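You operate a simulated robot arm through the tools that you are given. There is no shell and no other tool.

Carry out the task below with a simulated robot arm. There is one attempt and no reset: what you move stays moved.

JOB
Clamp the blue-ended block and brush a patch of paste on its top.
Fine: the block lies in the flat vice already; pale green paste from the blue pot, by the small brush with the green back, on the bare steel of the top; the brush goes back to its spot; leave the stop and the other blocks. Set down upright: small brush with the green back. A coat counts when it lies all over at full strength: go over it till it gets no stronger.

The check looks at the end state, three seconds after you hand in, the way a careful person would. Anything else that was tipped, shoved, dropped, spilled or broken makes it a failure.

ROBOT AND FRAMES
A 7-joint arm with a two-finger parallel gripper, fixed in place. Base frame: the origin is at the foot of the arm, x ahead of it, y to its left, z up; the work surface is at about z = 868. Units: mm, degrees, N and s.
With the tool pointing down near the work surface it reaches from about 240 to 680 mm from the base axis. Its first joint turns from -66.0 to 66.0 degrees. Payload 2.4 kg.
The tool frame sits at the grasp point between the pads (the TCP): z along the fingers, y along the line on which they close. The tips reach 30 mm beyond it. Largest opening 94 mm; finger width 28, thickness 10; the body of the gripper, 50 by 96 mm, starts 55 mm behind the TCP.
Orientation is told as [roll, pitch, yaw] about the base's x, y, z axes, in that order, counted from this pose: with the fingers straight down and closing along the base's y, the tool's x points along the base's -x, its y along +y and its z along -z.

CONTROLS
- The arm moves only by the tool arm_command. Its argument "steps" is a list of rows, each a list of 6 numbers: the shift along the base's x, y, z in units of 40 mm (1.0 is 40 mm), then the turn, a rotation vector about the base's x, y, z in units of 8 degrees (1.0 is 8 degrees). In form: [[x, y, z, ax, ay, az], ...]. A call has 1 to 20 rows; each row shifts and turns the commanded pose from where the row before left it. "claw" is the gripper command, from -1 (fully open) to 1 (shut), values between in proportion, set as the call begins (left out, the last holds). A call with a number of a shift or a turn outside -1 to 1 is refused whole. A row lasts 0.2 s, in which the tool goes at most 50 mm and 8.6 degrees; a call with a longer step from one row to the next is refused whole, and so is a gripper value outside its range. Where a pose cannot be reached the arm comes as near as it can. A force on the tool above 40 N (or 10 N above the force at the start of the call, whichever is more), or a blocked arm, ends the call early, and 0.2 s more pass. The fingers move at their own pace (about 153 mm/s each) and stop on an object; they squeeze with about 39 N. The grip force told is the motor's: it shows also when the fingers shut on nothing. Time passes only in rows, and 0.2 s behind the last, so rows that do not move let the fingers close. The reply holds the time, the measured pose of the TCP, the force on the tool along the base axes, the opening and the grip force, in the units named above and with some noise, with the torque about the TCP (base axes, N m) and any sound that the robot's microphone picked up.
- Cameras (640 x 400 px; columns grow to the right, rows downward): "scene" is fixed at [54, 488.8, 1447.4]; the picture's right is [-0.56, -0.83, 0.00], its down [-0.45, 0.31, -0.84] and it looks along [0.69, -0.47, -0.54] (base axes); focal length 341 px, centre (320, 200). "wrist" rides on the gripper at [76, 14, -102] in the tool frame; the picture's right is [-0.18, 0.98, 0.00], its down [-0.75, -0.14, -0.64] and it looks along [-0.63, -0.12, 0.77] (tool axes); focal length 243 px, centre (320, 200). There is no depth. A picture from a camera that has moved, and an enlarged one, comes with that camera's place and axes in the base frame and with its lens.
- get_image(camera): a new picture of that camera. It takes no simulated time.
- enlarge(camera, box): a new picture of the part [left, top, right, bottom] of that camera's present view, enlarged. It takes no simulated time.
- finish_job(): hands the job in; it is judged then, once.

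Places have to be worked out from the pictures, the camera data and where the tool is seen. Open the gripper and draw the arm clear of the work before you hand the job in, unless the task says otherwise.

The tools are called after "Emit:" as name(argument=value, ...) on one line, values as JSON. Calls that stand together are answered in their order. arm_command: Moves the arm, as the interface text tells. Its arguments: {"type":"object","properties":{"steps":{"type":"array","items":{"type":"array","items":{"type":"number"}}},"claw":{"type":"number"}},"required":["steps"]} The other tools are called the same way: get_image (camera) takes a picture; enlarge (camera, box) takes an enlarged picture of a part of a camera's view; finish_job () hands the job in.

At the start:

```text
clock: 0.0
tool_pos: [341.2, 212.7, 1269.6]
orientation: [0.0, -0.1, -0.1]
contact_force: [0.2, 0.7, -0.2]
torque: [0.03, 0.0, -0.02]
opening: 93.8
grip_force: 0.1
```

scene: 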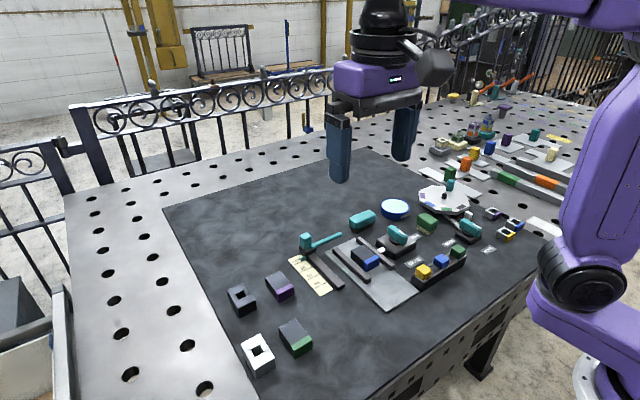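
wrist: 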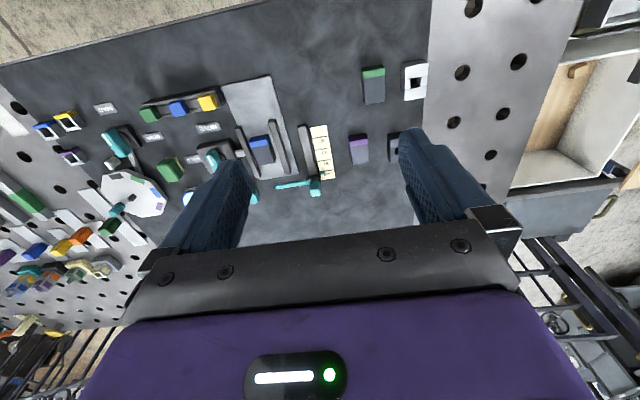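

I begin with close looks at the work area to identify the vice, brushes and pots.

Emit:
enlarge(camera="scene", box=[280, 180, 440, 310])

Emit:
enlarge(camera="scene", box=[380, 160, 560, 290])

Emit:
enlarge(camera="wrist", box=[80, 60, 380, 240])

```text
3.08 times, centred on (360, 245) of scene
camera zoom: at [54.0, 488.8, 1447.4], right [-0.56, -0.83, 0.0], down [-0.45, 0.31, -0.84], along [0.69, -0.47, -0.54], focal length 1049 px, centre (197, 62)
```

zoom: 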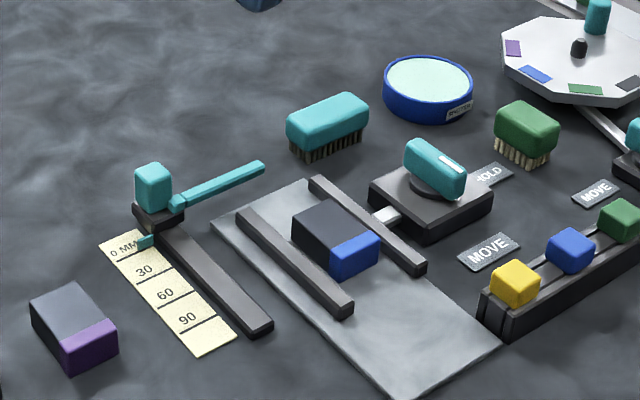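

```text
3.08 times, centred on (470, 225) of scene
camera zoom: at [54.0, 488.8, 1447.4], right [-0.56, -0.83, 0.0], down [-0.45, 0.31, -0.84], along [0.69, -0.47, -0.54], focal length 1049 px, centre (-142, 123)
```

zoom: 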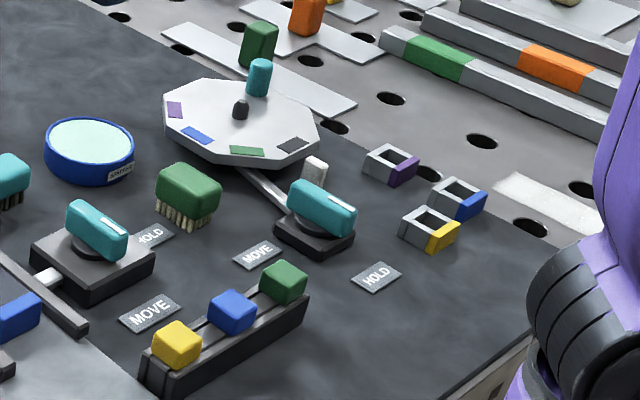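

```text
2.13 times, centred on (230, 150) of wrist
camera zoom: at [266.3, 227.3, 1371.8], right [0.18, 0.98, 0.0], down [0.75, -0.14, 0.64], along [0.63, -0.12, -0.77], focal length 518 px, centre (512, 307)
```

zoom: 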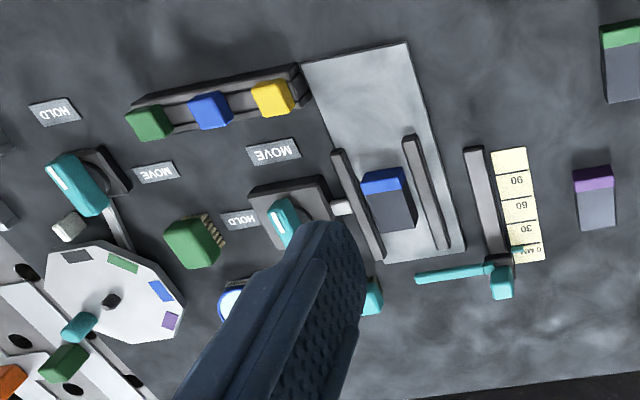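

The green-backed small brush is near (505,-164), the blue pot near (605,-143), the vice lever near (506,-53) and the block near (500,58). I'll move the arm over for a closer wrist view, staying high.

Emit:
arm_command(steps=[[-0.15, -0.75, -0.5, 0, 0, 0], [-0.15, -0.75, -0.5, 0, 0, 0], [-0.15, -0.75, -0.5, 0, 0, 0], [-0.15, -0.75, -0.5, 0, 0, 0], [-0.15, -0.75, -0.5, 0, 0, 0], [-0.15, -0.75, -0.5, 0, 0, 0], [-0.15, -0.75, -0.5, 0, 0, 0], [0, 0, 0, 0, 0, 0]], claw=-1)

Emit:
get_image(camera="wrist")

Emit:
get_image(camera="scene")

```text
clock: 1.8
tool_pos: [299.8, 3.8, 1129.8]
orientation: [0.1, 0.0, 0.0]
contact_force: [-0.1, -0.1, 0.7]
torque: [0.02, 0.01, 0.04]
opening: 94.0
grip_force: 0.0
```

```text
taken
camera wrist: at [225.0, 18.3, 1232.4], right [0.18, 0.98, 0.0], down [0.75, -0.14, 0.64], along [0.63, -0.12, -0.77], focal length 243 px, centre (320, 200)
```

wrist: 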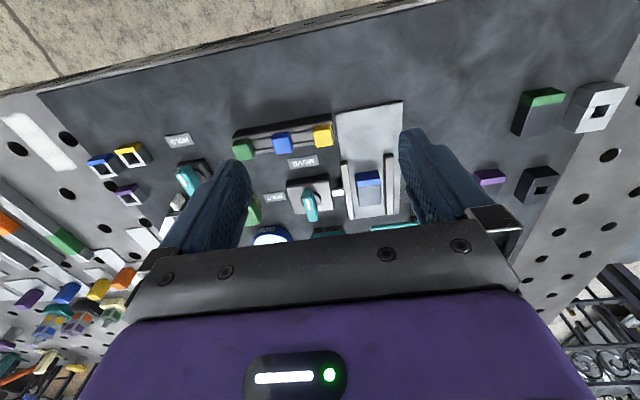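

```text
taken
```

scene: 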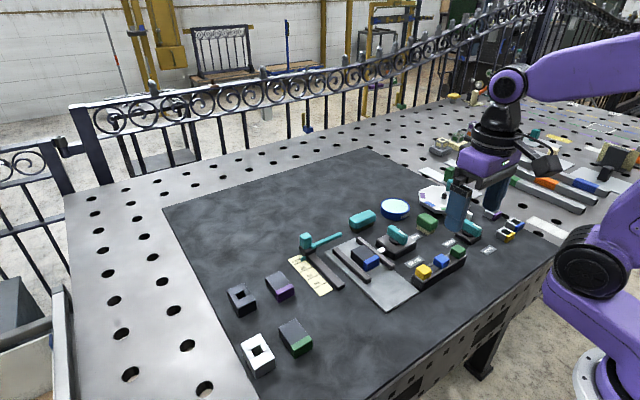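

The vice is between the fingers in the wrist view; I'll enlarge it to read the lever state and positions.

Emit:
enlarge(camera="wrist", box=[220, 100, 420, 250])

Emit:
enlarge(camera="scene", box=[330, 190, 450, 280])

```text
2.67 times, centred on (320, 175) of wrist
camera zoom: at [225.0, 18.3, 1232.4], right [0.18, 0.98, 0.0], down [0.75, -0.14, 0.64], along [0.63, -0.12, -0.77], focal length 647 px, centre (320, 267)
```

zoom: 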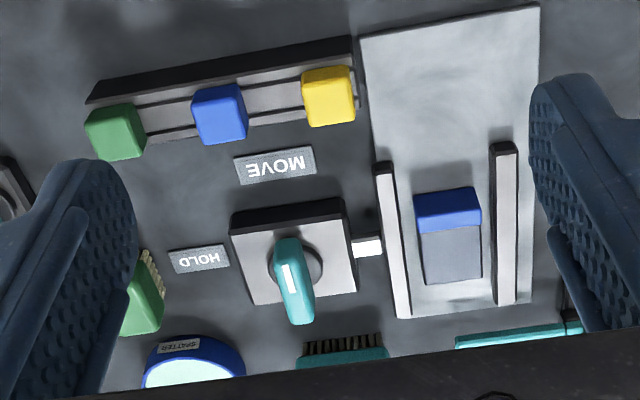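

```text
4.44 times, centred on (390, 235) of scene
camera zoom: at [54.0, 488.8, 1447.4], right [-0.56, -0.83, 0.0], down [-0.45, 0.31, -0.84], along [0.69, -0.47, -0.54], focal length 1515 px, centre (9, 44)
```

zoom: 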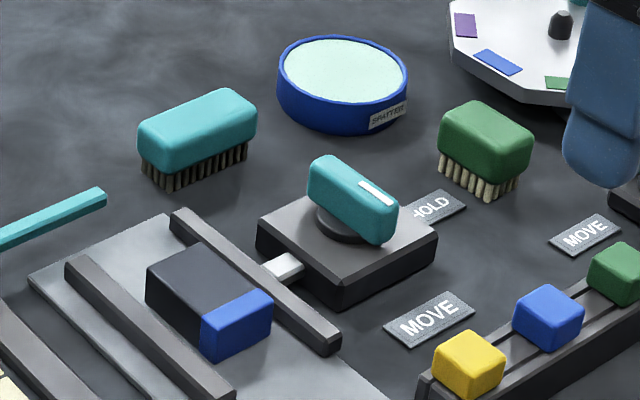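

The vice handle points its white mark at MOVE (-x side); HOLD lies on its -y side, so it needs about +90° about z. Handle centre is near (500,-48), top at z≈918. I move above it and look again.

Emit:
arm_command(steps=[[0.834, -0.224, -0.5, 0, 0, 0], [0.834, -0.224, -0.5, 0, 0, 0], [0.834, -0.224, -0.5, 0, 0, 0], [0.834, -0.224, -0.5, 0, 0, 0], [0.834, -0.224, -0.5, 0, 0, 0], [0.834, -0.224, -0.5, 0, 0, 0], [0, 0, 0, 0, 0, 0]], claw=-1)

Emit:
get_image(camera="wrist")

Emit:
enlarge(camera="scene", box=[320, 140, 520, 280])

```text
clock: 3.4
tool_pos: [498.2, -49.8, 1010.0]
orientation: [0.1, 0.0, 0.1]
contact_force: [0.4, -0.2, 0.5]
torque: [0.01, 0.0, -0.03]
opening: 94.1
grip_force: 0.1
```

```text
taken
camera wrist: at [423.6, -36.0, 1111.8], right [0.18, 0.98, 0.0], down [0.75, -0.14, 0.64], along [0.63, -0.12, -0.77], focal length 243 px, centre (320, 200)
```

wrist: 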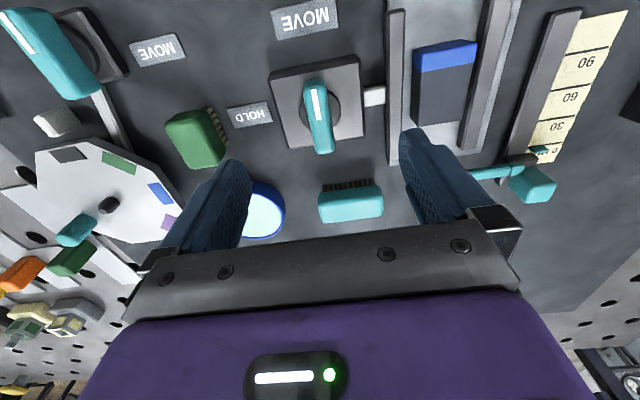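

```text
2.86 times, centred on (420, 210) of scene
camera zoom: at [54.0, 488.8, 1447.4], right [-0.56, -0.83, 0.0], down [-0.45, 0.31, -0.84], along [0.69, -0.47, -0.54], focal length 974 px, centre (34, 171)
```

zoom: 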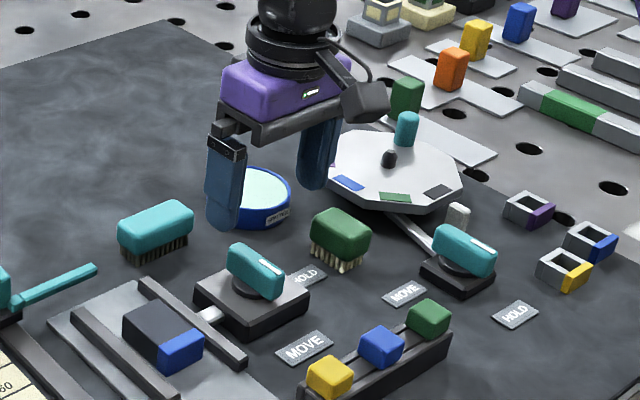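

Good clear view. I enlarge the knob, block, brush and pot for measuring.

Emit:
enlarge(camera="wrist", box=[260, 40, 420, 170])

Emit:
enlarge(camera="wrist", box=[140, 80, 300, 240])

Emit:
enlarge(camera="wrist", box=[370, 20, 530, 150])

```text
3.08 times, centred on (340, 105) of wrist
camera zoom: at [423.6, -36.0, 1111.8], right [0.18, 0.98, 0.0], down [0.75, -0.14, 0.64], along [0.63, -0.12, -0.77], focal length 746 px, centre (258, 492)
```

zoom: 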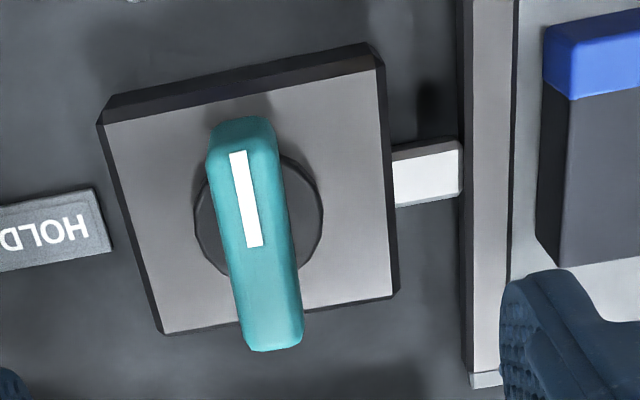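

```text
2.50 times, centred on (220, 160) of wrist
camera zoom: at [423.6, -36.0, 1111.8], right [0.18, 0.98, 0.0], down [0.75, -0.14, 0.64], along [0.63, -0.12, -0.77], focal length 606 px, centre (570, 300)
```

zoom: 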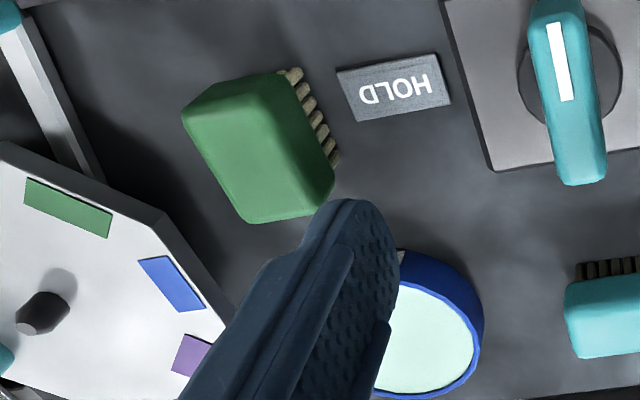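

```text
3.08 times, centred on (450, 85) of wrist
camera zoom: at [423.6, -36.0, 1111.8], right [0.18, 0.98, 0.0], down [0.75, -0.14, 0.64], along [0.63, -0.12, -0.77], focal length 746 px, centre (-80, 554)
```

zoom: 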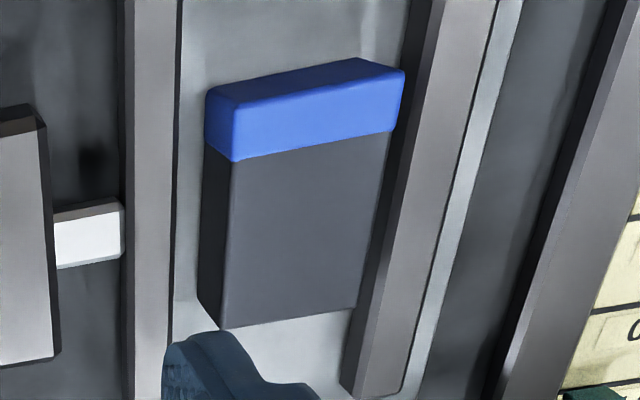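

Measured: handle is aligned with x, centre (500,-50), ~62 mm long, 16 mm wide, top z≈920, disc/box top ≈895. I descend with half-open fingers to TCP z≈930 and then check.

Emit:
arm_command(steps=[[0.04, 0, -0.5, 0, 0, 0], [0, 0, -0.5, 0, 0, 0], [0, 0, -0.5, 0, 0, 0], [0, 0, -0.3, 0, 0, 0], [0, 0, -0.2, 0, 0, 0], [0, 0, 0, 0, 0, 0]], claw=0.0)

Emit:
get_image(camera="wrist")

Emit:
enlarge(camera="scene", box=[340, 160, 480, 280])

```text
clock: 4.8
tool_pos: [500.8, -48.7, 928.4]
orientation: [0.0, 0.0, 0.0]
contact_force: [0.4, 0.6, -1.2]
torque: [0.0, 0.02, 0.0]
opening: 47.1
grip_force: 0.1
```

```text
taken
camera wrist: at [425.9, -35.4, 1031.2], right [0.18, 0.98, 0.0], down [0.75, -0.14, 0.64], along [0.63, -0.12, -0.77], focal length 243 px, centre (320, 200)
```

wrist: 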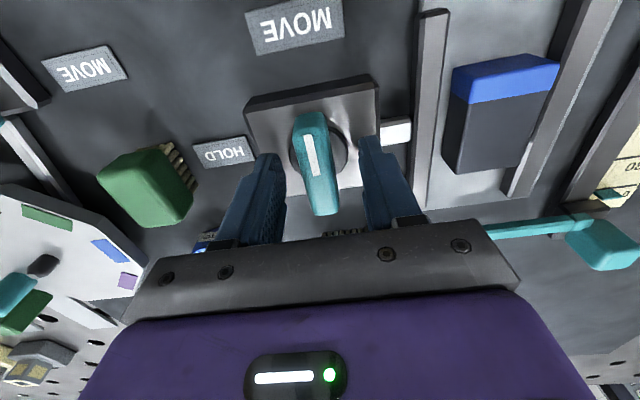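

```text
3.33 times, centred on (410, 220) of scene
camera zoom: at [54.0, 488.8, 1447.4], right [-0.56, -0.83, 0.0], down [-0.45, 0.31, -0.84], along [0.69, -0.47, -0.54], focal length 1136 px, centre (20, 133)
```

zoom: 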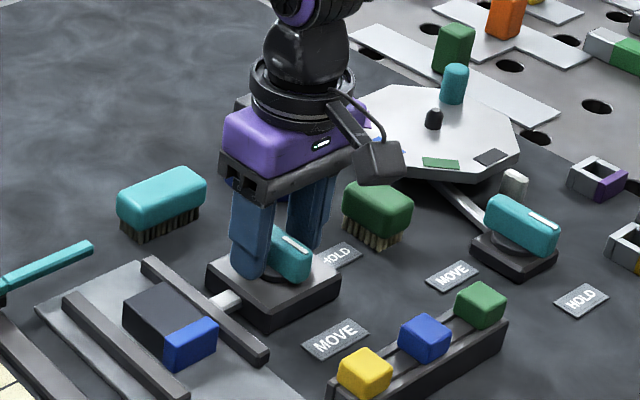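

The fingers straddle the handle properly, clear of the box. I close on it.

Emit:
arm_command(steps=[[0, 0, 0, 0, 0, 0], [0, 0, 0, 0, 0, 0], [0, 0, 0, 0, 0, 0]], claw=1)

```text
clock: 5.6
tool_pos: [501.4, -51.1, 930.0]
orientation: [0.0, 0.1, -0.1]
contact_force: [-0.2, -5.2, -5.1]
torque: [-0.06, -0.44, 0.03]
opening: 17.8
grip_force: 45.0
```

Gripped (17.8 mm). Now turn +90° about z in small steps, watching force and torque.

Emit:
arm_command(steps=[[0, 0, 0, 0, 0, 0.7], [0, 0, 0, 0, 0, 0.7], [0, 0, 0, 0, 0, 0.7], [0, 0, 0, 0, 0, 0.7], [0, 0, 0, 0, 0, 0.7], [0, 0, 0, 0, 0, 0.7]], claw=1)

Emit:
get_image(camera="wrist")

Emit:
enlarge(camera="scene", box=[340, 160, 480, 280])

```text
clock: 7.0
tool_pos: [500.2, -49.5, 931.1]
orientation: [0.0, 0.1, 33.8]
contact_force: [1.7, 6.2, -25.2]
torque: [-0.52, 0.25, -0.01]
opening: 17.5
grip_force: 44.6
```

```text
taken
camera wrist: at [431.0, -80.3, 1031.5], right [-0.39, 0.92, 0.0], down [0.71, 0.3, 0.64], along [0.59, 0.25, -0.77], focal length 243 px, centre (320, 200)
```

wrist: 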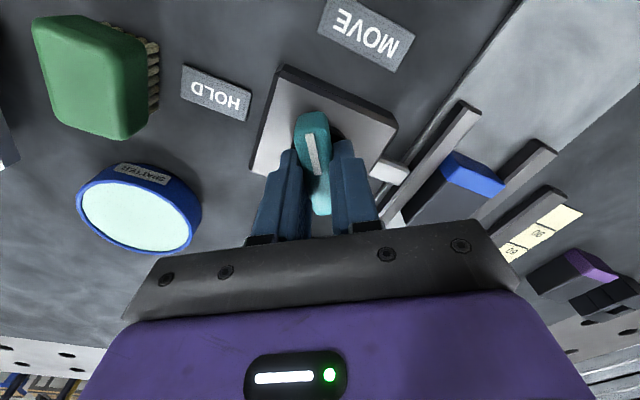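

```text
3.33 times, centred on (410, 220) of scene
camera zoom: at [54.4, 488.9, 1447.3], right [-0.56, -0.83, 0.0], down [-0.45, 0.31, -0.84], along [0.69, -0.47, -0.54], focal length 1136 px, centre (20, 133)
```

zoom: 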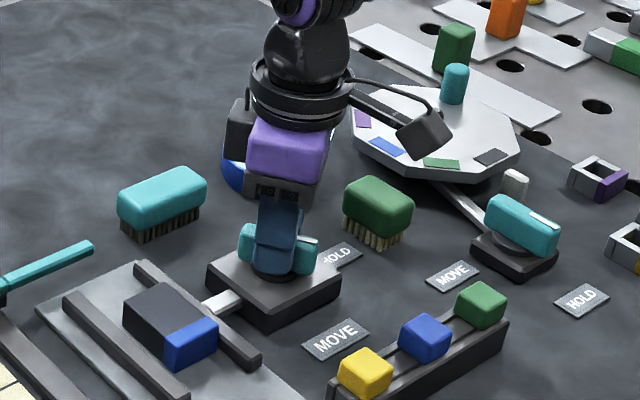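

The handle follows (34°) and the jaw rod works; there's a vertical load, so I ease up 1 mm while turning on toward 90°.

Emit:
arm_command(steps=[[0, 0, 0.03, 0, 0, 0.7], [0, 0, 0, 0, 0, 0.7], [0, 0, 0, 0, 0, 0.7], [0, 0, 0, 0, 0, 0.7]], claw=1)

```text
clock: 7.6
tool_pos: [500.5, -49.8, 929.1]
orientation: [0.1, 0.1, 42.9]
contact_force: [3.9, 0.8, -3.2]
torque: [-0.8, 0.35, -0.03]
opening: 17.7
grip_force: 45.3
stopped in row 2: the force on the tool passed its limit at 40 N (the readings are from after the stop); the commanded pose is now the measured one
```

The stop came from a passing force peak (now low at 43°). I continue more slowly.

Emit:
arm_command(steps=[[0, 0, 0, 0, 0, 0.35], [0, 0, 0, 0, 0, 0.35], [0, 0, 0, 0, 0, 0.35]], claw=1)

```text
clock: 8.4
tool_pos: [500.7, -47.6, 929.2]
orientation: [0.1, 0.1, 51.3]
contact_force: [2.6, -2.7, -14.4]
torque: [0.15, -0.76, -0.04]
opening: 17.9
grip_force: 45.2
```

Vertical load builds again with turning; I test a 1 mm lift to learn its sign.

Emit:
arm_command(steps=[[0, 0, 0.03, 0, 0, 0]], claw=1)

```text
clock: 8.9
tool_pos: [501.0, -48.2, 929.2]
orientation: [0.1, 0.0, 51.4]
contact_force: [5.4, 0.5, -6.6]
torque: [-0.82, 0.14, -0.03]
opening: 17.8
grip_force: 45.2
stopped in row 1: the force on the tool passed its limit at 42 N (the readings are from after the stop); the commanded pose is now the measured one
```

Lifting made it worse, so the tool drifts upward while turning; I add a slight downward bias as I turn.

Emit:
arm_command(steps=[[0, 0, -0.006, 0, 0, 0.35], [0, 0, -0.004, 0, 0, 0.35], [0, 0, -0.004, 0, 0, 0.35], [0, 0, -0.004, 0, 0, 0.35]], claw=1)

```text
clock: 9.9
tool_pos: [500.2, -49.3, 929.3]
orientation: [0.1, 0.1, 62.6]
contact_force: [4.1, -3.7, -9.4]
torque: [-0.04, -0.81, -0.03]
opening: 17.9
grip_force: 44.6
```

Emit:
arm_command(steps=[[0, 0, -0.008, 0, 0, 0.35], [0, 0, -0.005, 0, 0, 0.35], [0, 0, -0.005, 0, 0, 0.35], [0, 0, -0.005, 0, 0, 0.35]], claw=1)

Emit:
get_image(camera="wrist")

Emit:
enlarge(camera="scene", box=[340, 160, 480, 280])

```text
clock: 10.9
tool_pos: [499.2, -49.5, 929.2]
orientation: [0.1, 0.2, 74.0]
contact_force: [1.8, -1.5, 13.8]
torque: [-0.36, 0.14, 0.03]
opening: 17.6
grip_force: 45.4
```

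```text
taken
camera wrist: at [466.7, -118.4, 1031.5], right [-0.89, 0.45, 0.0], down [0.35, 0.69, 0.64], along [0.29, 0.57, -0.77], focal length 243 px, centre (320, 200)
```

wrist: 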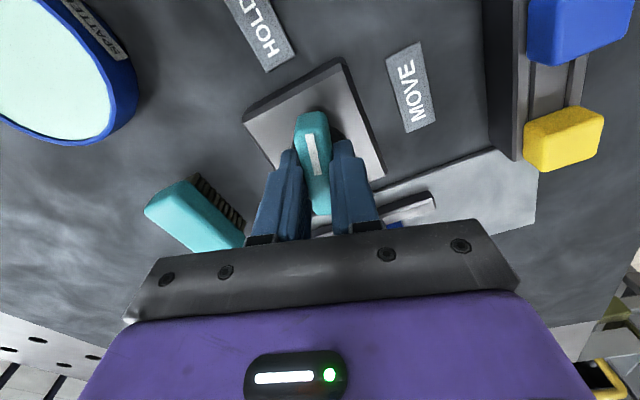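

```text
3.33 times, centred on (410, 220) of scene
camera zoom: at [53.8, 488.8, 1447.4], right [-0.56, -0.83, 0.0], down [-0.45, 0.31, -0.84], along [0.69, -0.47, -0.54], focal length 1136 px, centre (20, 133)
```

zoom: 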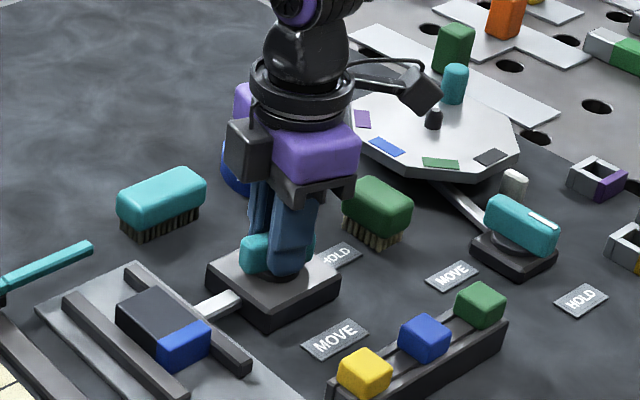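

The jaw has moved and reached the block; 16° remain. I finish the turn without the downward bias.

Emit:
arm_command(steps=[[0, 0, 0.006, 0, 0, 0.35], [0, 0, 0, 0, 0, 0.35], [0, 0, -0.002, 0, 0, 0.35], [0, 0, -0.002, 0, 0, 0.35], [0, 0, -0.002, 0, 0, 0.35], [0, 0, -0.002, 0, 0, 0.25]], claw=1)

Emit:
get_image(camera="wrist")

Emit:
enlarge(camera="scene", box=[340, 160, 480, 280])

```text
clock: 12.2
tool_pos: [500.5, -48.8, 929.2]
orientation: [0.2, 0.1, 88.3]
contact_force: [-5.1, 1.8, 5.9]
torque: [0.28, -0.24, 0.05]
opening: 17.7
grip_force: 44.7
stopped in row 6: the force on the tool passed its limit at 41 N (the readings are from after the stop); the commanded pose is now the measured one
```

```text
taken
camera wrist: at [484.7, -124.8, 1031.5], right [-0.98, 0.21, 0.0], down [0.16, 0.75, 0.64], along [0.14, 0.63, -0.77], focal length 243 px, centre (320, 200)
```

wrist: 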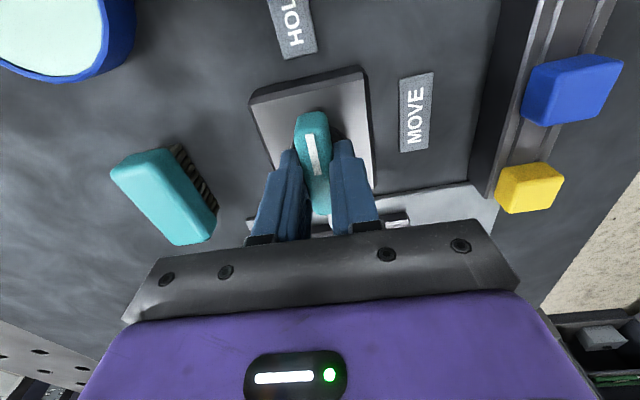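

```text
3.33 times, centred on (410, 220) of scene
camera zoom: at [53.7, 488.8, 1447.4], right [-0.56, -0.83, 0.0], down [-0.45, 0.31, -0.84], along [0.69, -0.47, -0.54], focal length 1136 px, centre (20, 133)
```

zoom: 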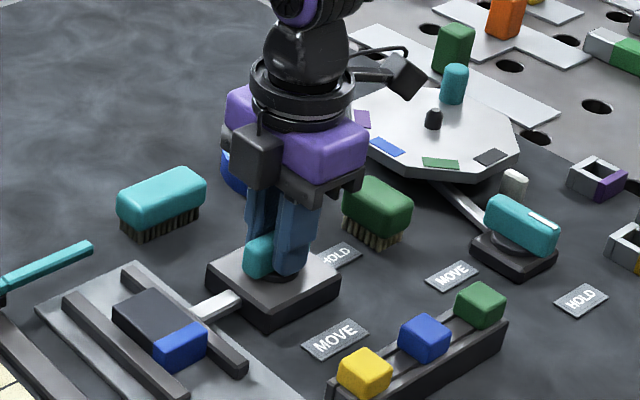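

At 88.3°. I press a little further to make sure it's fully at HOLD.

Emit:
arm_command(steps=[[0, 0, 0.004, 0, 0, 0.15], [0, 0, 0, 0, 0, 0.15]], claw=1)

```text
clock: 12.8
tool_pos: [499.2, -48.5, 929.1]
orientation: [0.1, 0.1, 90.5]
contact_force: [-7.2, -2.4, 8.3]
torque: [-0.54, -0.23, -0.82]
opening: 17.8
grip_force: 44.8
```

Resisting torque about z (-0.82 N m) appears at 90.5°: the lever is at its end stop. I release and lift straight up.

Emit:
arm_command(steps=[[0, 0, 0, 0, 0, 0], [0, 0, 0, 0, 0, 0], [0, 0, 0.3, 0, 0, 0], [0, 0, 0.8, 0, 0, 0], [0, 0, 0.9, 0, 0, 0], [0, 0, 0.9, 0, 0, 0], [0, 0, 0, 0, 0, 0]], claw=0.0)

Emit:
get_image(camera="wrist")

Emit:
enlarge(camera="scene", box=[340, 160, 480, 280])

```text
clock: 14.4
tool_pos: [499.9, -49.7, 1043.1]
orientation: [0.2, 0.1, 90.7]
contact_force: [-0.5, 0.5, 0.2]
torque: [0.0, 0.02, 0.0]
opening: 46.8
grip_force: 0.1
```

```text
taken
camera wrist: at [488.0, -126.2, 1145.6], right [-0.99, 0.17, 0.0], down [0.13, 0.76, 0.64], along [0.11, 0.63, -0.77], focal length 243 px, centre (320, 200)
```

wrist: 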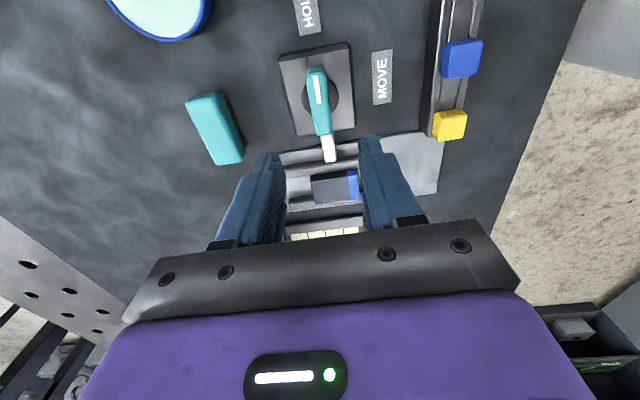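

```text
3.33 times, centred on (410, 220) of scene
camera zoom: at [54.0, 488.8, 1447.4], right [-0.56, -0.83, 0.0], down [-0.45, 0.31, -0.84], along [0.69, -0.47, -0.54], focal length 1136 px, centre (20, 133)
```

zoom: 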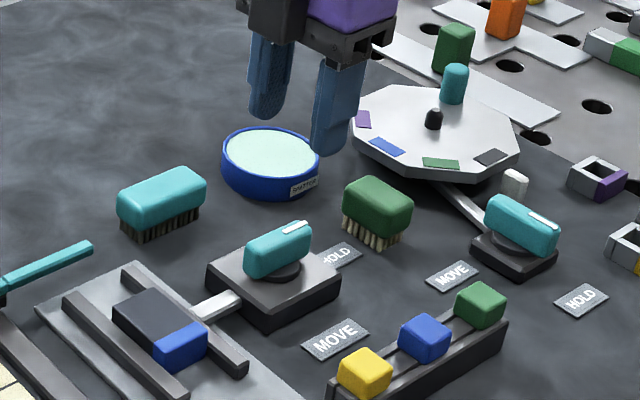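

The handle mark now points at HOLD. I check the jaw contact on the block.

Emit:
enlarge(camera="scene", box=[345, 225, 425, 285])

Emit:
enlarge(camera="wrist", box=[270, 130, 380, 240])

Emit:
enlarge(camera="scene", box=[400, 190, 480, 250])

```text
6.67 times, centred on (385, 255) of scene
camera zoom: at [54.0, 488.8, 1447.4], right [-0.56, -0.83, 0.0], down [-0.45, 0.31, -0.84], along [0.69, -0.47, -0.54], focal length 2272 px, centre (-113, -167)
```

zoom: 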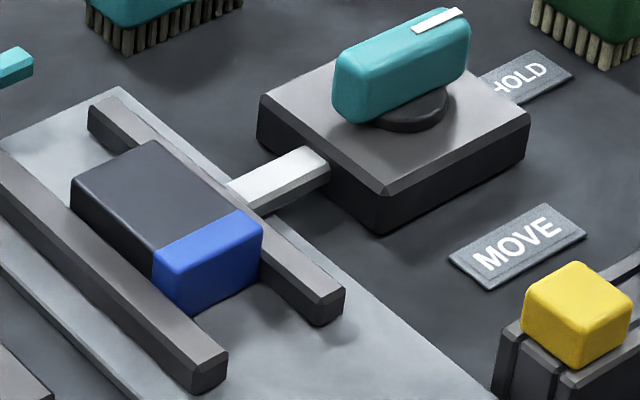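

```text
3.64 times, centred on (325, 185) of wrist
camera zoom: at [488.0, -126.2, 1145.6], right [-0.99, 0.17, 0.0], down [0.13, 0.76, 0.64], along [0.11, 0.63, -0.77], focal length 882 px, centre (302, 254)
```

zoom: 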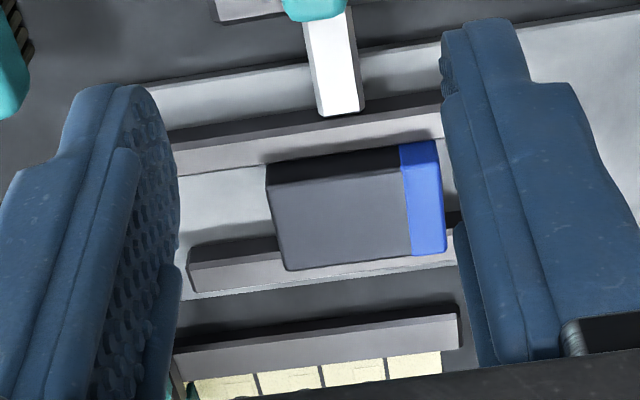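

```text
6.67 times, centred on (440, 220) of scene
camera zoom: at [54.0, 488.8, 1447.4], right [-0.56, -0.83, 0.0], down [-0.45, 0.31, -0.84], along [0.69, -0.47, -0.54], focal length 2272 px, centre (-480, 67)
```

zoom: 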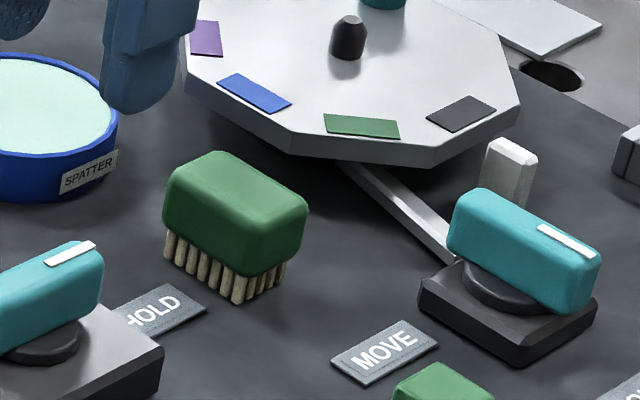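

The block is clamped between both jaws; its steel top spans about x 483–530, y 48–88 at z≈894. Now I move over the green brush with yaw back to 0 to measure it.

Emit:
arm_command(steps=[[0.011, -0.238, -0.06, 0, 0, -0.945], [0.011, -0.238, -0.06, 0, 0, -0.945], [0.011, -0.238, -0.06, 0, 0, -0.945], [0.011, -0.238, -0.06, 0, 0, -0.945], [0.011, -0.238, -0.06, 0, 0, -0.945], [0.011, -0.238, -0.06, 0, 0, -0.945], [0.011, -0.238, -0.06, 0, 0, -0.945], [0.011, -0.238, -0.06, 0, 0, -0.945], [0.011, -0.238, -0.06, 0, 0, -0.945], [0.011, -0.238, -0.06, 0, 0, -0.945], [0.011, -0.238, -0.06, 0, 0, -0.945], [0.011, -0.238, -0.06, 0, 0, -0.945], [0, 0, 0, 0, 0, 0]], claw=-1)

Emit:
get_image(camera="wrist")

Emit:
enlarge(camera="wrist", box=[250, 40, 410, 160])

```text
clock: 17.2
tool_pos: [505.4, -163.0, 1015.8]
orientation: [0.0, 0.1, 0.0]
contact_force: [-0.4, -0.7, -0.4]
torque: [-0.01, 0.03, -0.01]
opening: 94.1
grip_force: 0.1
```

```text
taken
camera wrist: at [430.0, -148.7, 1118.5], right [0.19, 0.98, 0.0], down [0.75, -0.14, 0.64], along [0.63, -0.12, -0.77], focal length 243 px, centre (320, 200)
```

wrist: 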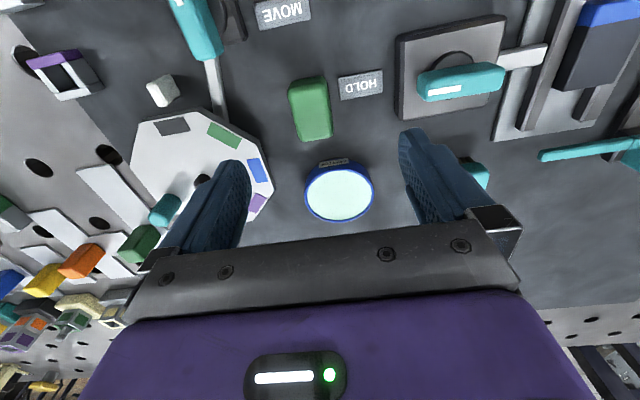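

```text
3.33 times, centred on (330, 100) of wrist
camera zoom: at [430.0, -148.7, 1118.5], right [0.19, 0.98, 0.0], down [0.75, -0.14, 0.64], along [0.63, -0.12, -0.77], focal length 809 px, centre (287, 533)
```

zoom: 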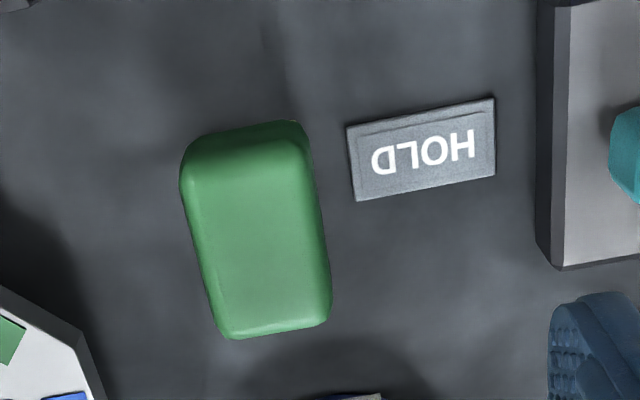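

The brush is ~48 (x) × 34 (y) mm, centred about (509,-171), top z≈899, practically aligned with x. I descend over it with ~60 mm opening to TCP z≈913.

Emit:
arm_command(steps=[[0.09, -0.2, -0.3, 0, 0, -0.12], [0, 0, -0.6, 0, 0, 0], [0, 0, -0.7, 0, 0, 0], [0, 0, -0.4, 0, 0, 0], [0, 0, -0.3, 0, 0, 0], [0, 0, -0.27, 0, 0, 0], [0, 0, 0, 0, 0, 0]], claw=-0.28)

Emit:
get_image(camera="wrist")

Emit:
enlarge(camera="scene", box=[380, 170, 480, 250])

```text
clock: 18.8
tool_pos: [508.5, -172.1, 913.0]
orientation: [0.1, 0.2, -0.9]
contact_force: [0.5, 0.1, 0.3]
torque: [0.04, 0.0, 0.0]
opening: 60.3
grip_force: 0.1
```

```text
taken
camera wrist: at [432.7, -156.4, 1015.8], right [0.2, 0.98, 0.0], down [0.75, -0.15, 0.64], along [0.63, -0.13, -0.77], focal length 243 px, centre (320, 200)
```

wrist: 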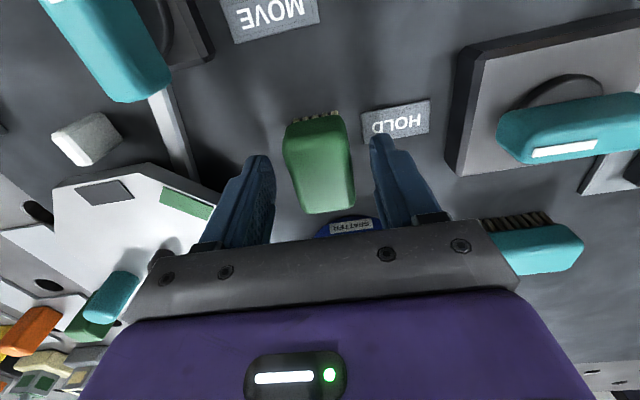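

```text
5.00 times, centred on (430, 210) of scene
camera zoom: at [54.0, 488.8, 1447.4], right [-0.56, -0.83, 0.0], down [-0.45, 0.31, -0.84], along [0.69, -0.47, -0.54], focal length 1704 px, centre (-230, 150)
```

zoom: 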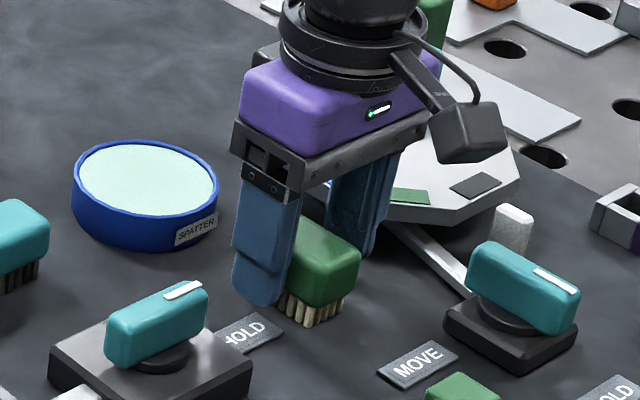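

The brush sits between the fingers; I close on its back.

Emit:
arm_command(steps=[[0, 0, 0, 0, 0, 0], [0, 0, 0, 0, 0, 0], [0, 0, 0, 0, 0, 0]], claw=1)

Emit:
get_image(camera="wrist")

```text
clock: 19.6
tool_pos: [507.1, -172.0, 913.3]
orientation: [-0.1, 0.1, -1.0]
contact_force: [-0.2, -0.7, 0.3]
torque: [0.01, -0.02, 0.02]
opening: 37.5
grip_force: 38.6
```

```text
taken
camera wrist: at [432.7, -156.4, 1015.9], right [0.2, 0.98, 0.0], down [0.75, -0.15, 0.64], along [0.63, -0.13, -0.77], focal length 243 px, centre (320, 200)
```

wrist: 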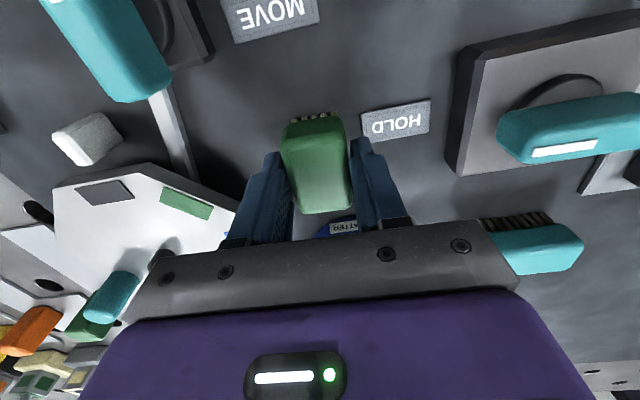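

Held at 37.5 mm. I lift straight up and check the hold and pot position.

Emit:
arm_command(steps=[[0, 0, 0.3, 0, 0, 0], [0, 0, 0.7, 0, 0, 0], [0, 0, 0.7, 0, 0, 0], [0, 0, 0.8, 0, 0, 0], [0, 0, 0, 0, 0, 0]], claw=1)

Emit:
get_image(camera="wrist")

Emit:
enlarge(camera="scene", box=[360, 140, 480, 230])

```text
clock: 20.8
tool_pos: [509.6, -169.8, 1010.9]
orientation: [0.1, 0.2, -1.0]
contact_force: [-0.1, 0.0, 0.1]
torque: [-0.02, 0.0, -0.01]
opening: 37.3
grip_force: 39.1
```

```text
taken
camera wrist: at [434.7, -154.7, 1113.8], right [0.2, 0.98, 0.0], down [0.75, -0.15, 0.64], along [0.63, -0.13, -0.77], focal length 243 px, centre (320, 200)
```

wrist: 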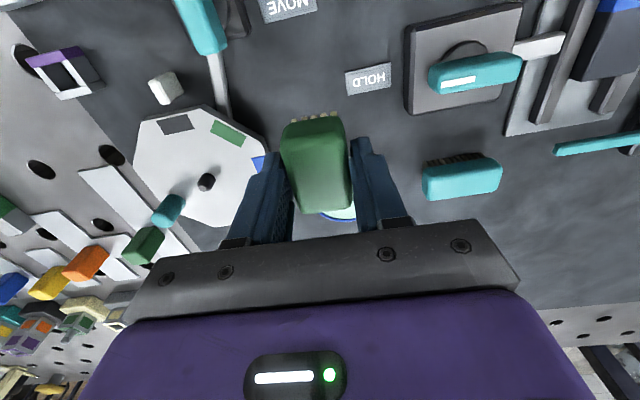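

```text
4.44 times, centred on (420, 185) of scene
camera zoom: at [54.0, 488.8, 1447.4], right [-0.56, -0.83, 0.0], down [-0.45, 0.31, -0.84], along [0.69, -0.47, -0.54], focal length 1515 px, centre (-124, 267)
```

zoom: 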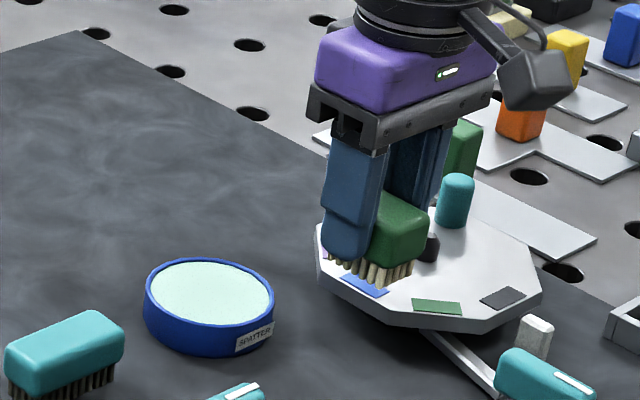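

Brush held firmly and level. The pot's centre is near (613,-158), outer diameter ~82, rim z≈889. I hover over it with bristles ~15 mm above the rim.

Emit:
arm_command(steps=[[0.646, 0.074, -0.1, 0, 0, 0], [0.646, 0.074, -0.2, 0, 0, 0], [0.646, 0.074, -0.3, 0, 0, 0], [0.646, 0.074, -0.4, 0, 0, 0], [0, 0, -0.4, 0, 0, 0], [0, 0, 0, 0, 0, 0]], claw=1)

Emit:
get_image(camera="wrist")

Emit:
enlarge(camera="scene", box=[360, 150, 440, 230])

```text
clock: 22.2
tool_pos: [612.5, -159.7, 958.2]
orientation: [0.1, 0.1, -1.0]
contact_force: [0.0, -0.1, 0.2]
torque: [0.01, -0.03, -0.01]
opening: 37.1
grip_force: 39.0
```

```text
taken
camera wrist: at [538.5, -144.7, 1061.1], right [0.2, 0.98, 0.0], down [0.75, -0.15, 0.64], along [0.63, -0.13, -0.77], focal length 243 px, centre (320, 200)
```

wrist: 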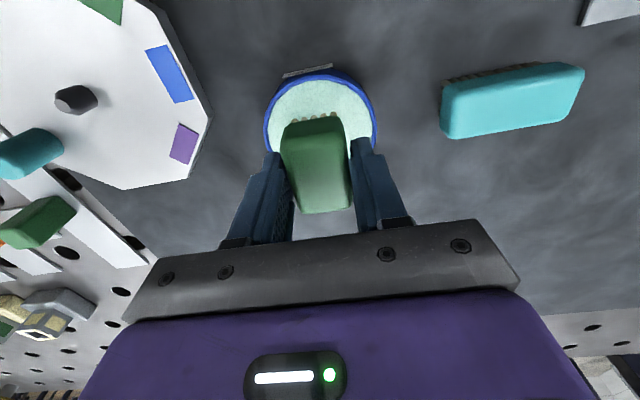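

```text
5.00 times, centred on (400, 190) of scene
camera zoom: at [54.0, 488.8, 1447.4], right [-0.56, -0.83, 0.0], down [-0.45, 0.31, -0.84], along [0.69, -0.47, -0.54], focal length 1704 px, centre (-80, 250)
```

zoom: 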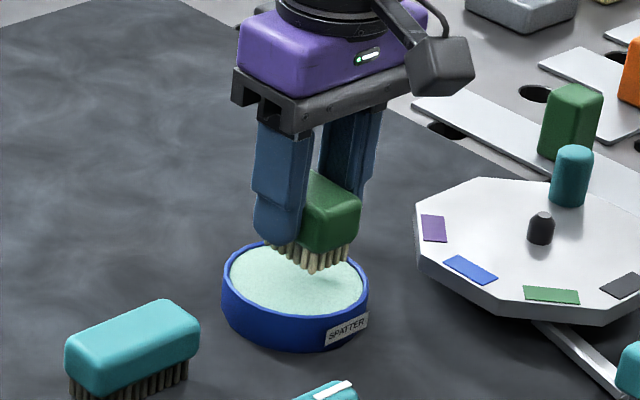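

The brush is centred over the pot (centre ≈ (613,-159)). I lower slowly until the bristles meet the paste.

Emit:
arm_command(steps=[[0, 0, -0.2, 0, 0, 0], [0, 0, -0.2, 0, 0, 0], [0, 0, -0.15, 0, 0, 0], [0, 0, -0.1, 0, 0, 0], [0, 0, 0, 0, 0, 0]], claw=1)

Emit:
enlarge(camera="scene", box=[370, 170, 430, 230])

Emit:
get_image(camera="wrist")

```text
clock: 23.4
tool_pos: [612.3, -158.4, 935.9]
orientation: [-0.1, -0.5, -1.0]
contact_force: [-3.2, 0.4, 37.3]
torque: [0.03, 0.01, 0.02]
opening: 37.8
grip_force: 38.5
```

```text
6.67 times, centred on (400, 200) of scene
camera zoom: at [53.1, 489.0, 1447.4], right [-0.56, -0.83, 0.0], down [-0.45, 0.31, -0.84], along [0.69, -0.47, -0.54], focal length 2272 px, centre (-213, 200)
```

zoom: 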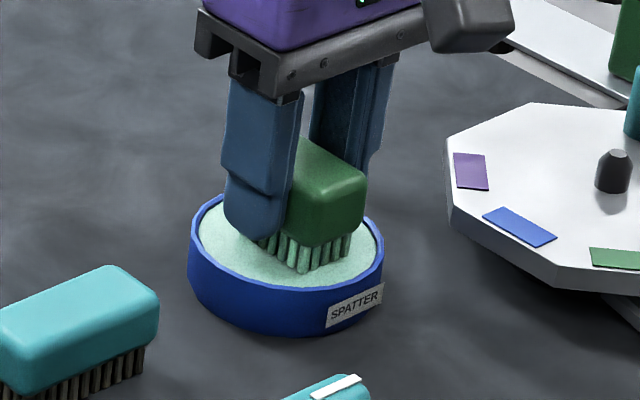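

```text
taken
camera wrist: at [537.8, -144.0, 1037.6], right [0.2, 0.98, 0.0], down [0.75, -0.15, 0.65], along [0.64, -0.13, -0.76], focal length 243 px, centre (320, 200)
```

wrist: 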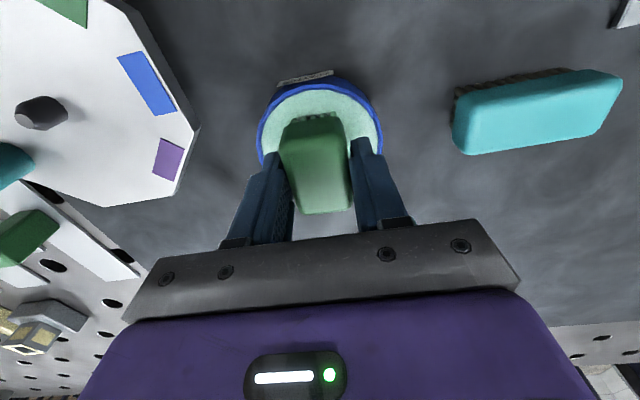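

The bristles are in the paste (37 N, a bit firm) and turned pale green. I back off slightly, dwell, then lift and look.

Emit:
arm_command(steps=[[0, 0, 0.02, 0, 0, 0], [0, 0, 0, 0, 0, 0], [0, 0, 0, 0, 0, 0], [0, 0, 0.2, 0, 0, 0], [0, 0, 0.4, 0, 0, 0], [0, 0, 0.6, 0, 0, 0], [0, 0, 0.8, 0, 0, 0], [0, 0, 0, 0, 0, 0]], claw=1)

Emit:
enlarge(camera="scene", box=[360, 130, 440, 220])

Emit:
get_image(camera="wrist")

```text
clock: 25.2
tool_pos: [611.4, -160.1, 1012.5]
orientation: [0.1, 0.1, -1.0]
contact_force: [-1.1, -0.4, -0.5]
torque: [0.02, 0.0, 0.01]
opening: 37.3
grip_force: 39.3
```

```text
4.44 times, centred on (400, 175) of scene
camera zoom: at [54.0, 488.8, 1447.4], right [-0.56, -0.83, 0.0], down [-0.45, 0.31, -0.84], along [0.69, -0.47, -0.54], focal length 1515 px, centre (-36, 311)
```

zoom: 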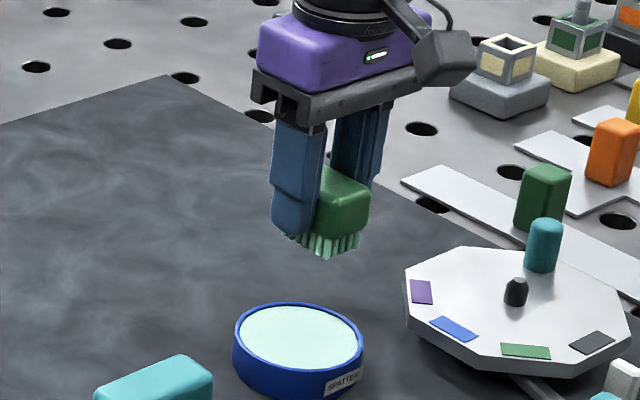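

```text
taken
camera wrist: at [537.6, -144.6, 1114.4], right [0.2, 0.98, 0.0], down [0.75, -0.15, 0.64], along [0.63, -0.13, -0.77], focal length 243 px, centre (320, 200)
```

wrist: 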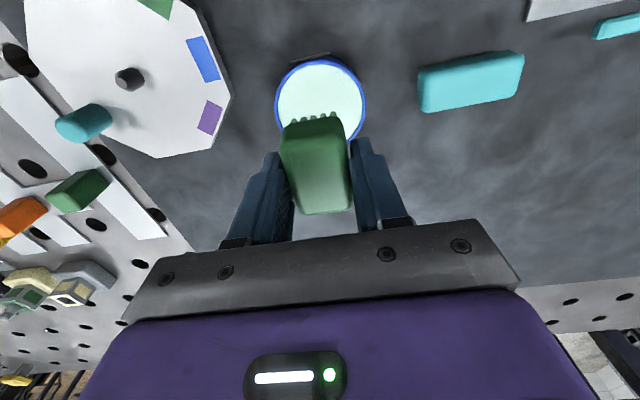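

The brush is loaded (pale green bristles). I carry it high to above the block centre (507,68) and lower to just above its top.

Emit:
arm_command(steps=[[-0.373, 0.814, 0, 0, 0, 0.125], [-0.373, 0.814, 0, 0, 0, 0], [-0.373, 0.814, 0, 0, 0, 0], [-0.373, 0.814, 0, 0, 0, 0], [-0.373, 0.814, 0, 0, 0, 0], [-0.373, 0.814, 0, 0, 0, 0], [-0.373, 0.814, 0, 0, 0, 0], [0, 0, -0.5, 0, 0, 0], [0, 0, -0.5, 0, 0, 0], [0, 0, -0.35, 0, 0, 0], [0, 0, 0, 0, 0, 0]], claw=1)

Emit:
get_image(camera="wrist")

Emit:
enlarge(camera="scene", box=[330, 210, 420, 280])

```text
clock: 27.6
tool_pos: [507.6, 70.6, 959.1]
orientation: [0.0, 0.1, -0.1]
contact_force: [0.2, 0.6, -0.8]
torque: [0.02, 0.02, 0.0]
opening: 37.4
grip_force: 39.0
```

```text
taken
camera wrist: at [432.3, 82.8, 1061.2], right [0.18, 0.98, 0.0], down [0.75, -0.14, 0.64], along [0.63, -0.12, -0.77], focal length 243 px, centre (320, 200)
```

wrist: 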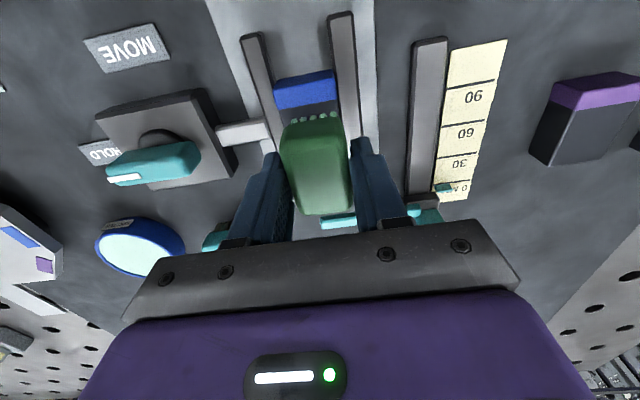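

```text
5.71 times, centred on (375, 245) of scene
camera zoom: at [54.0, 488.8, 1447.4], right [-0.56, -0.83, 0.0], down [-0.45, 0.31, -0.84], along [0.69, -0.47, -0.54], focal length 1948 px, centre (6, -57)
```

zoom: 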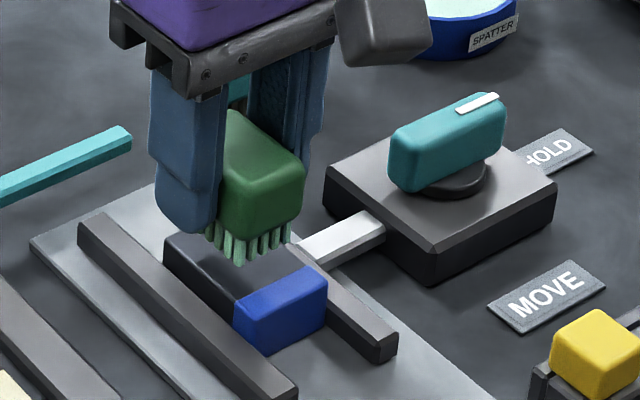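

I enlarge the wrist view to measure the bristles against the block edges before touching.

Emit:
enlarge(camera="wrist", box=[250, 50, 370, 150])

Emit:
enlarge(camera="scene", box=[345, 235, 400, 275])

```text
4.00 times, centred on (310, 100) of wrist
camera zoom: at [432.3, 82.8, 1061.2], right [0.18, 0.98, 0.0], down [0.75, -0.14, 0.64], along [0.63, -0.12, -0.77], focal length 970 px, centre (360, 600)
```

zoom: 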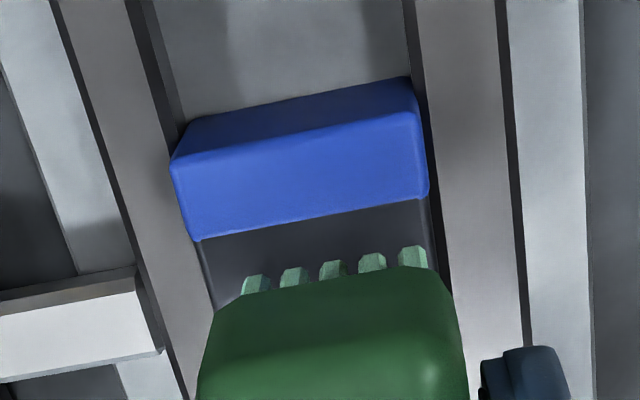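

```text
10.00 times, centred on (372, 255) of scene
camera zoom: at [54.0, 488.8, 1447.4], right [-0.56, -0.83, 0.0], down [-0.45, 0.31, -0.84], along [0.69, -0.47, -0.54], focal length 3408 px, centre (-205, -350)
```

zoom: 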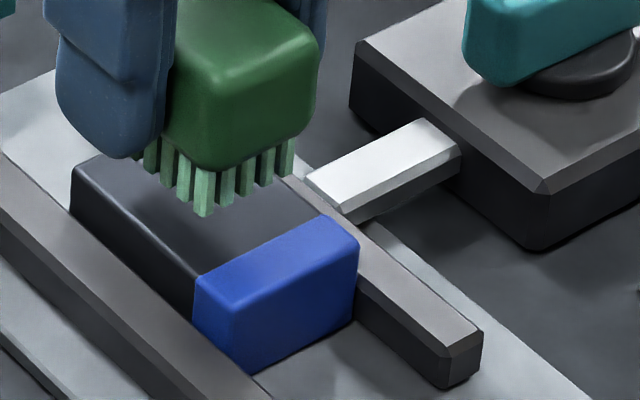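

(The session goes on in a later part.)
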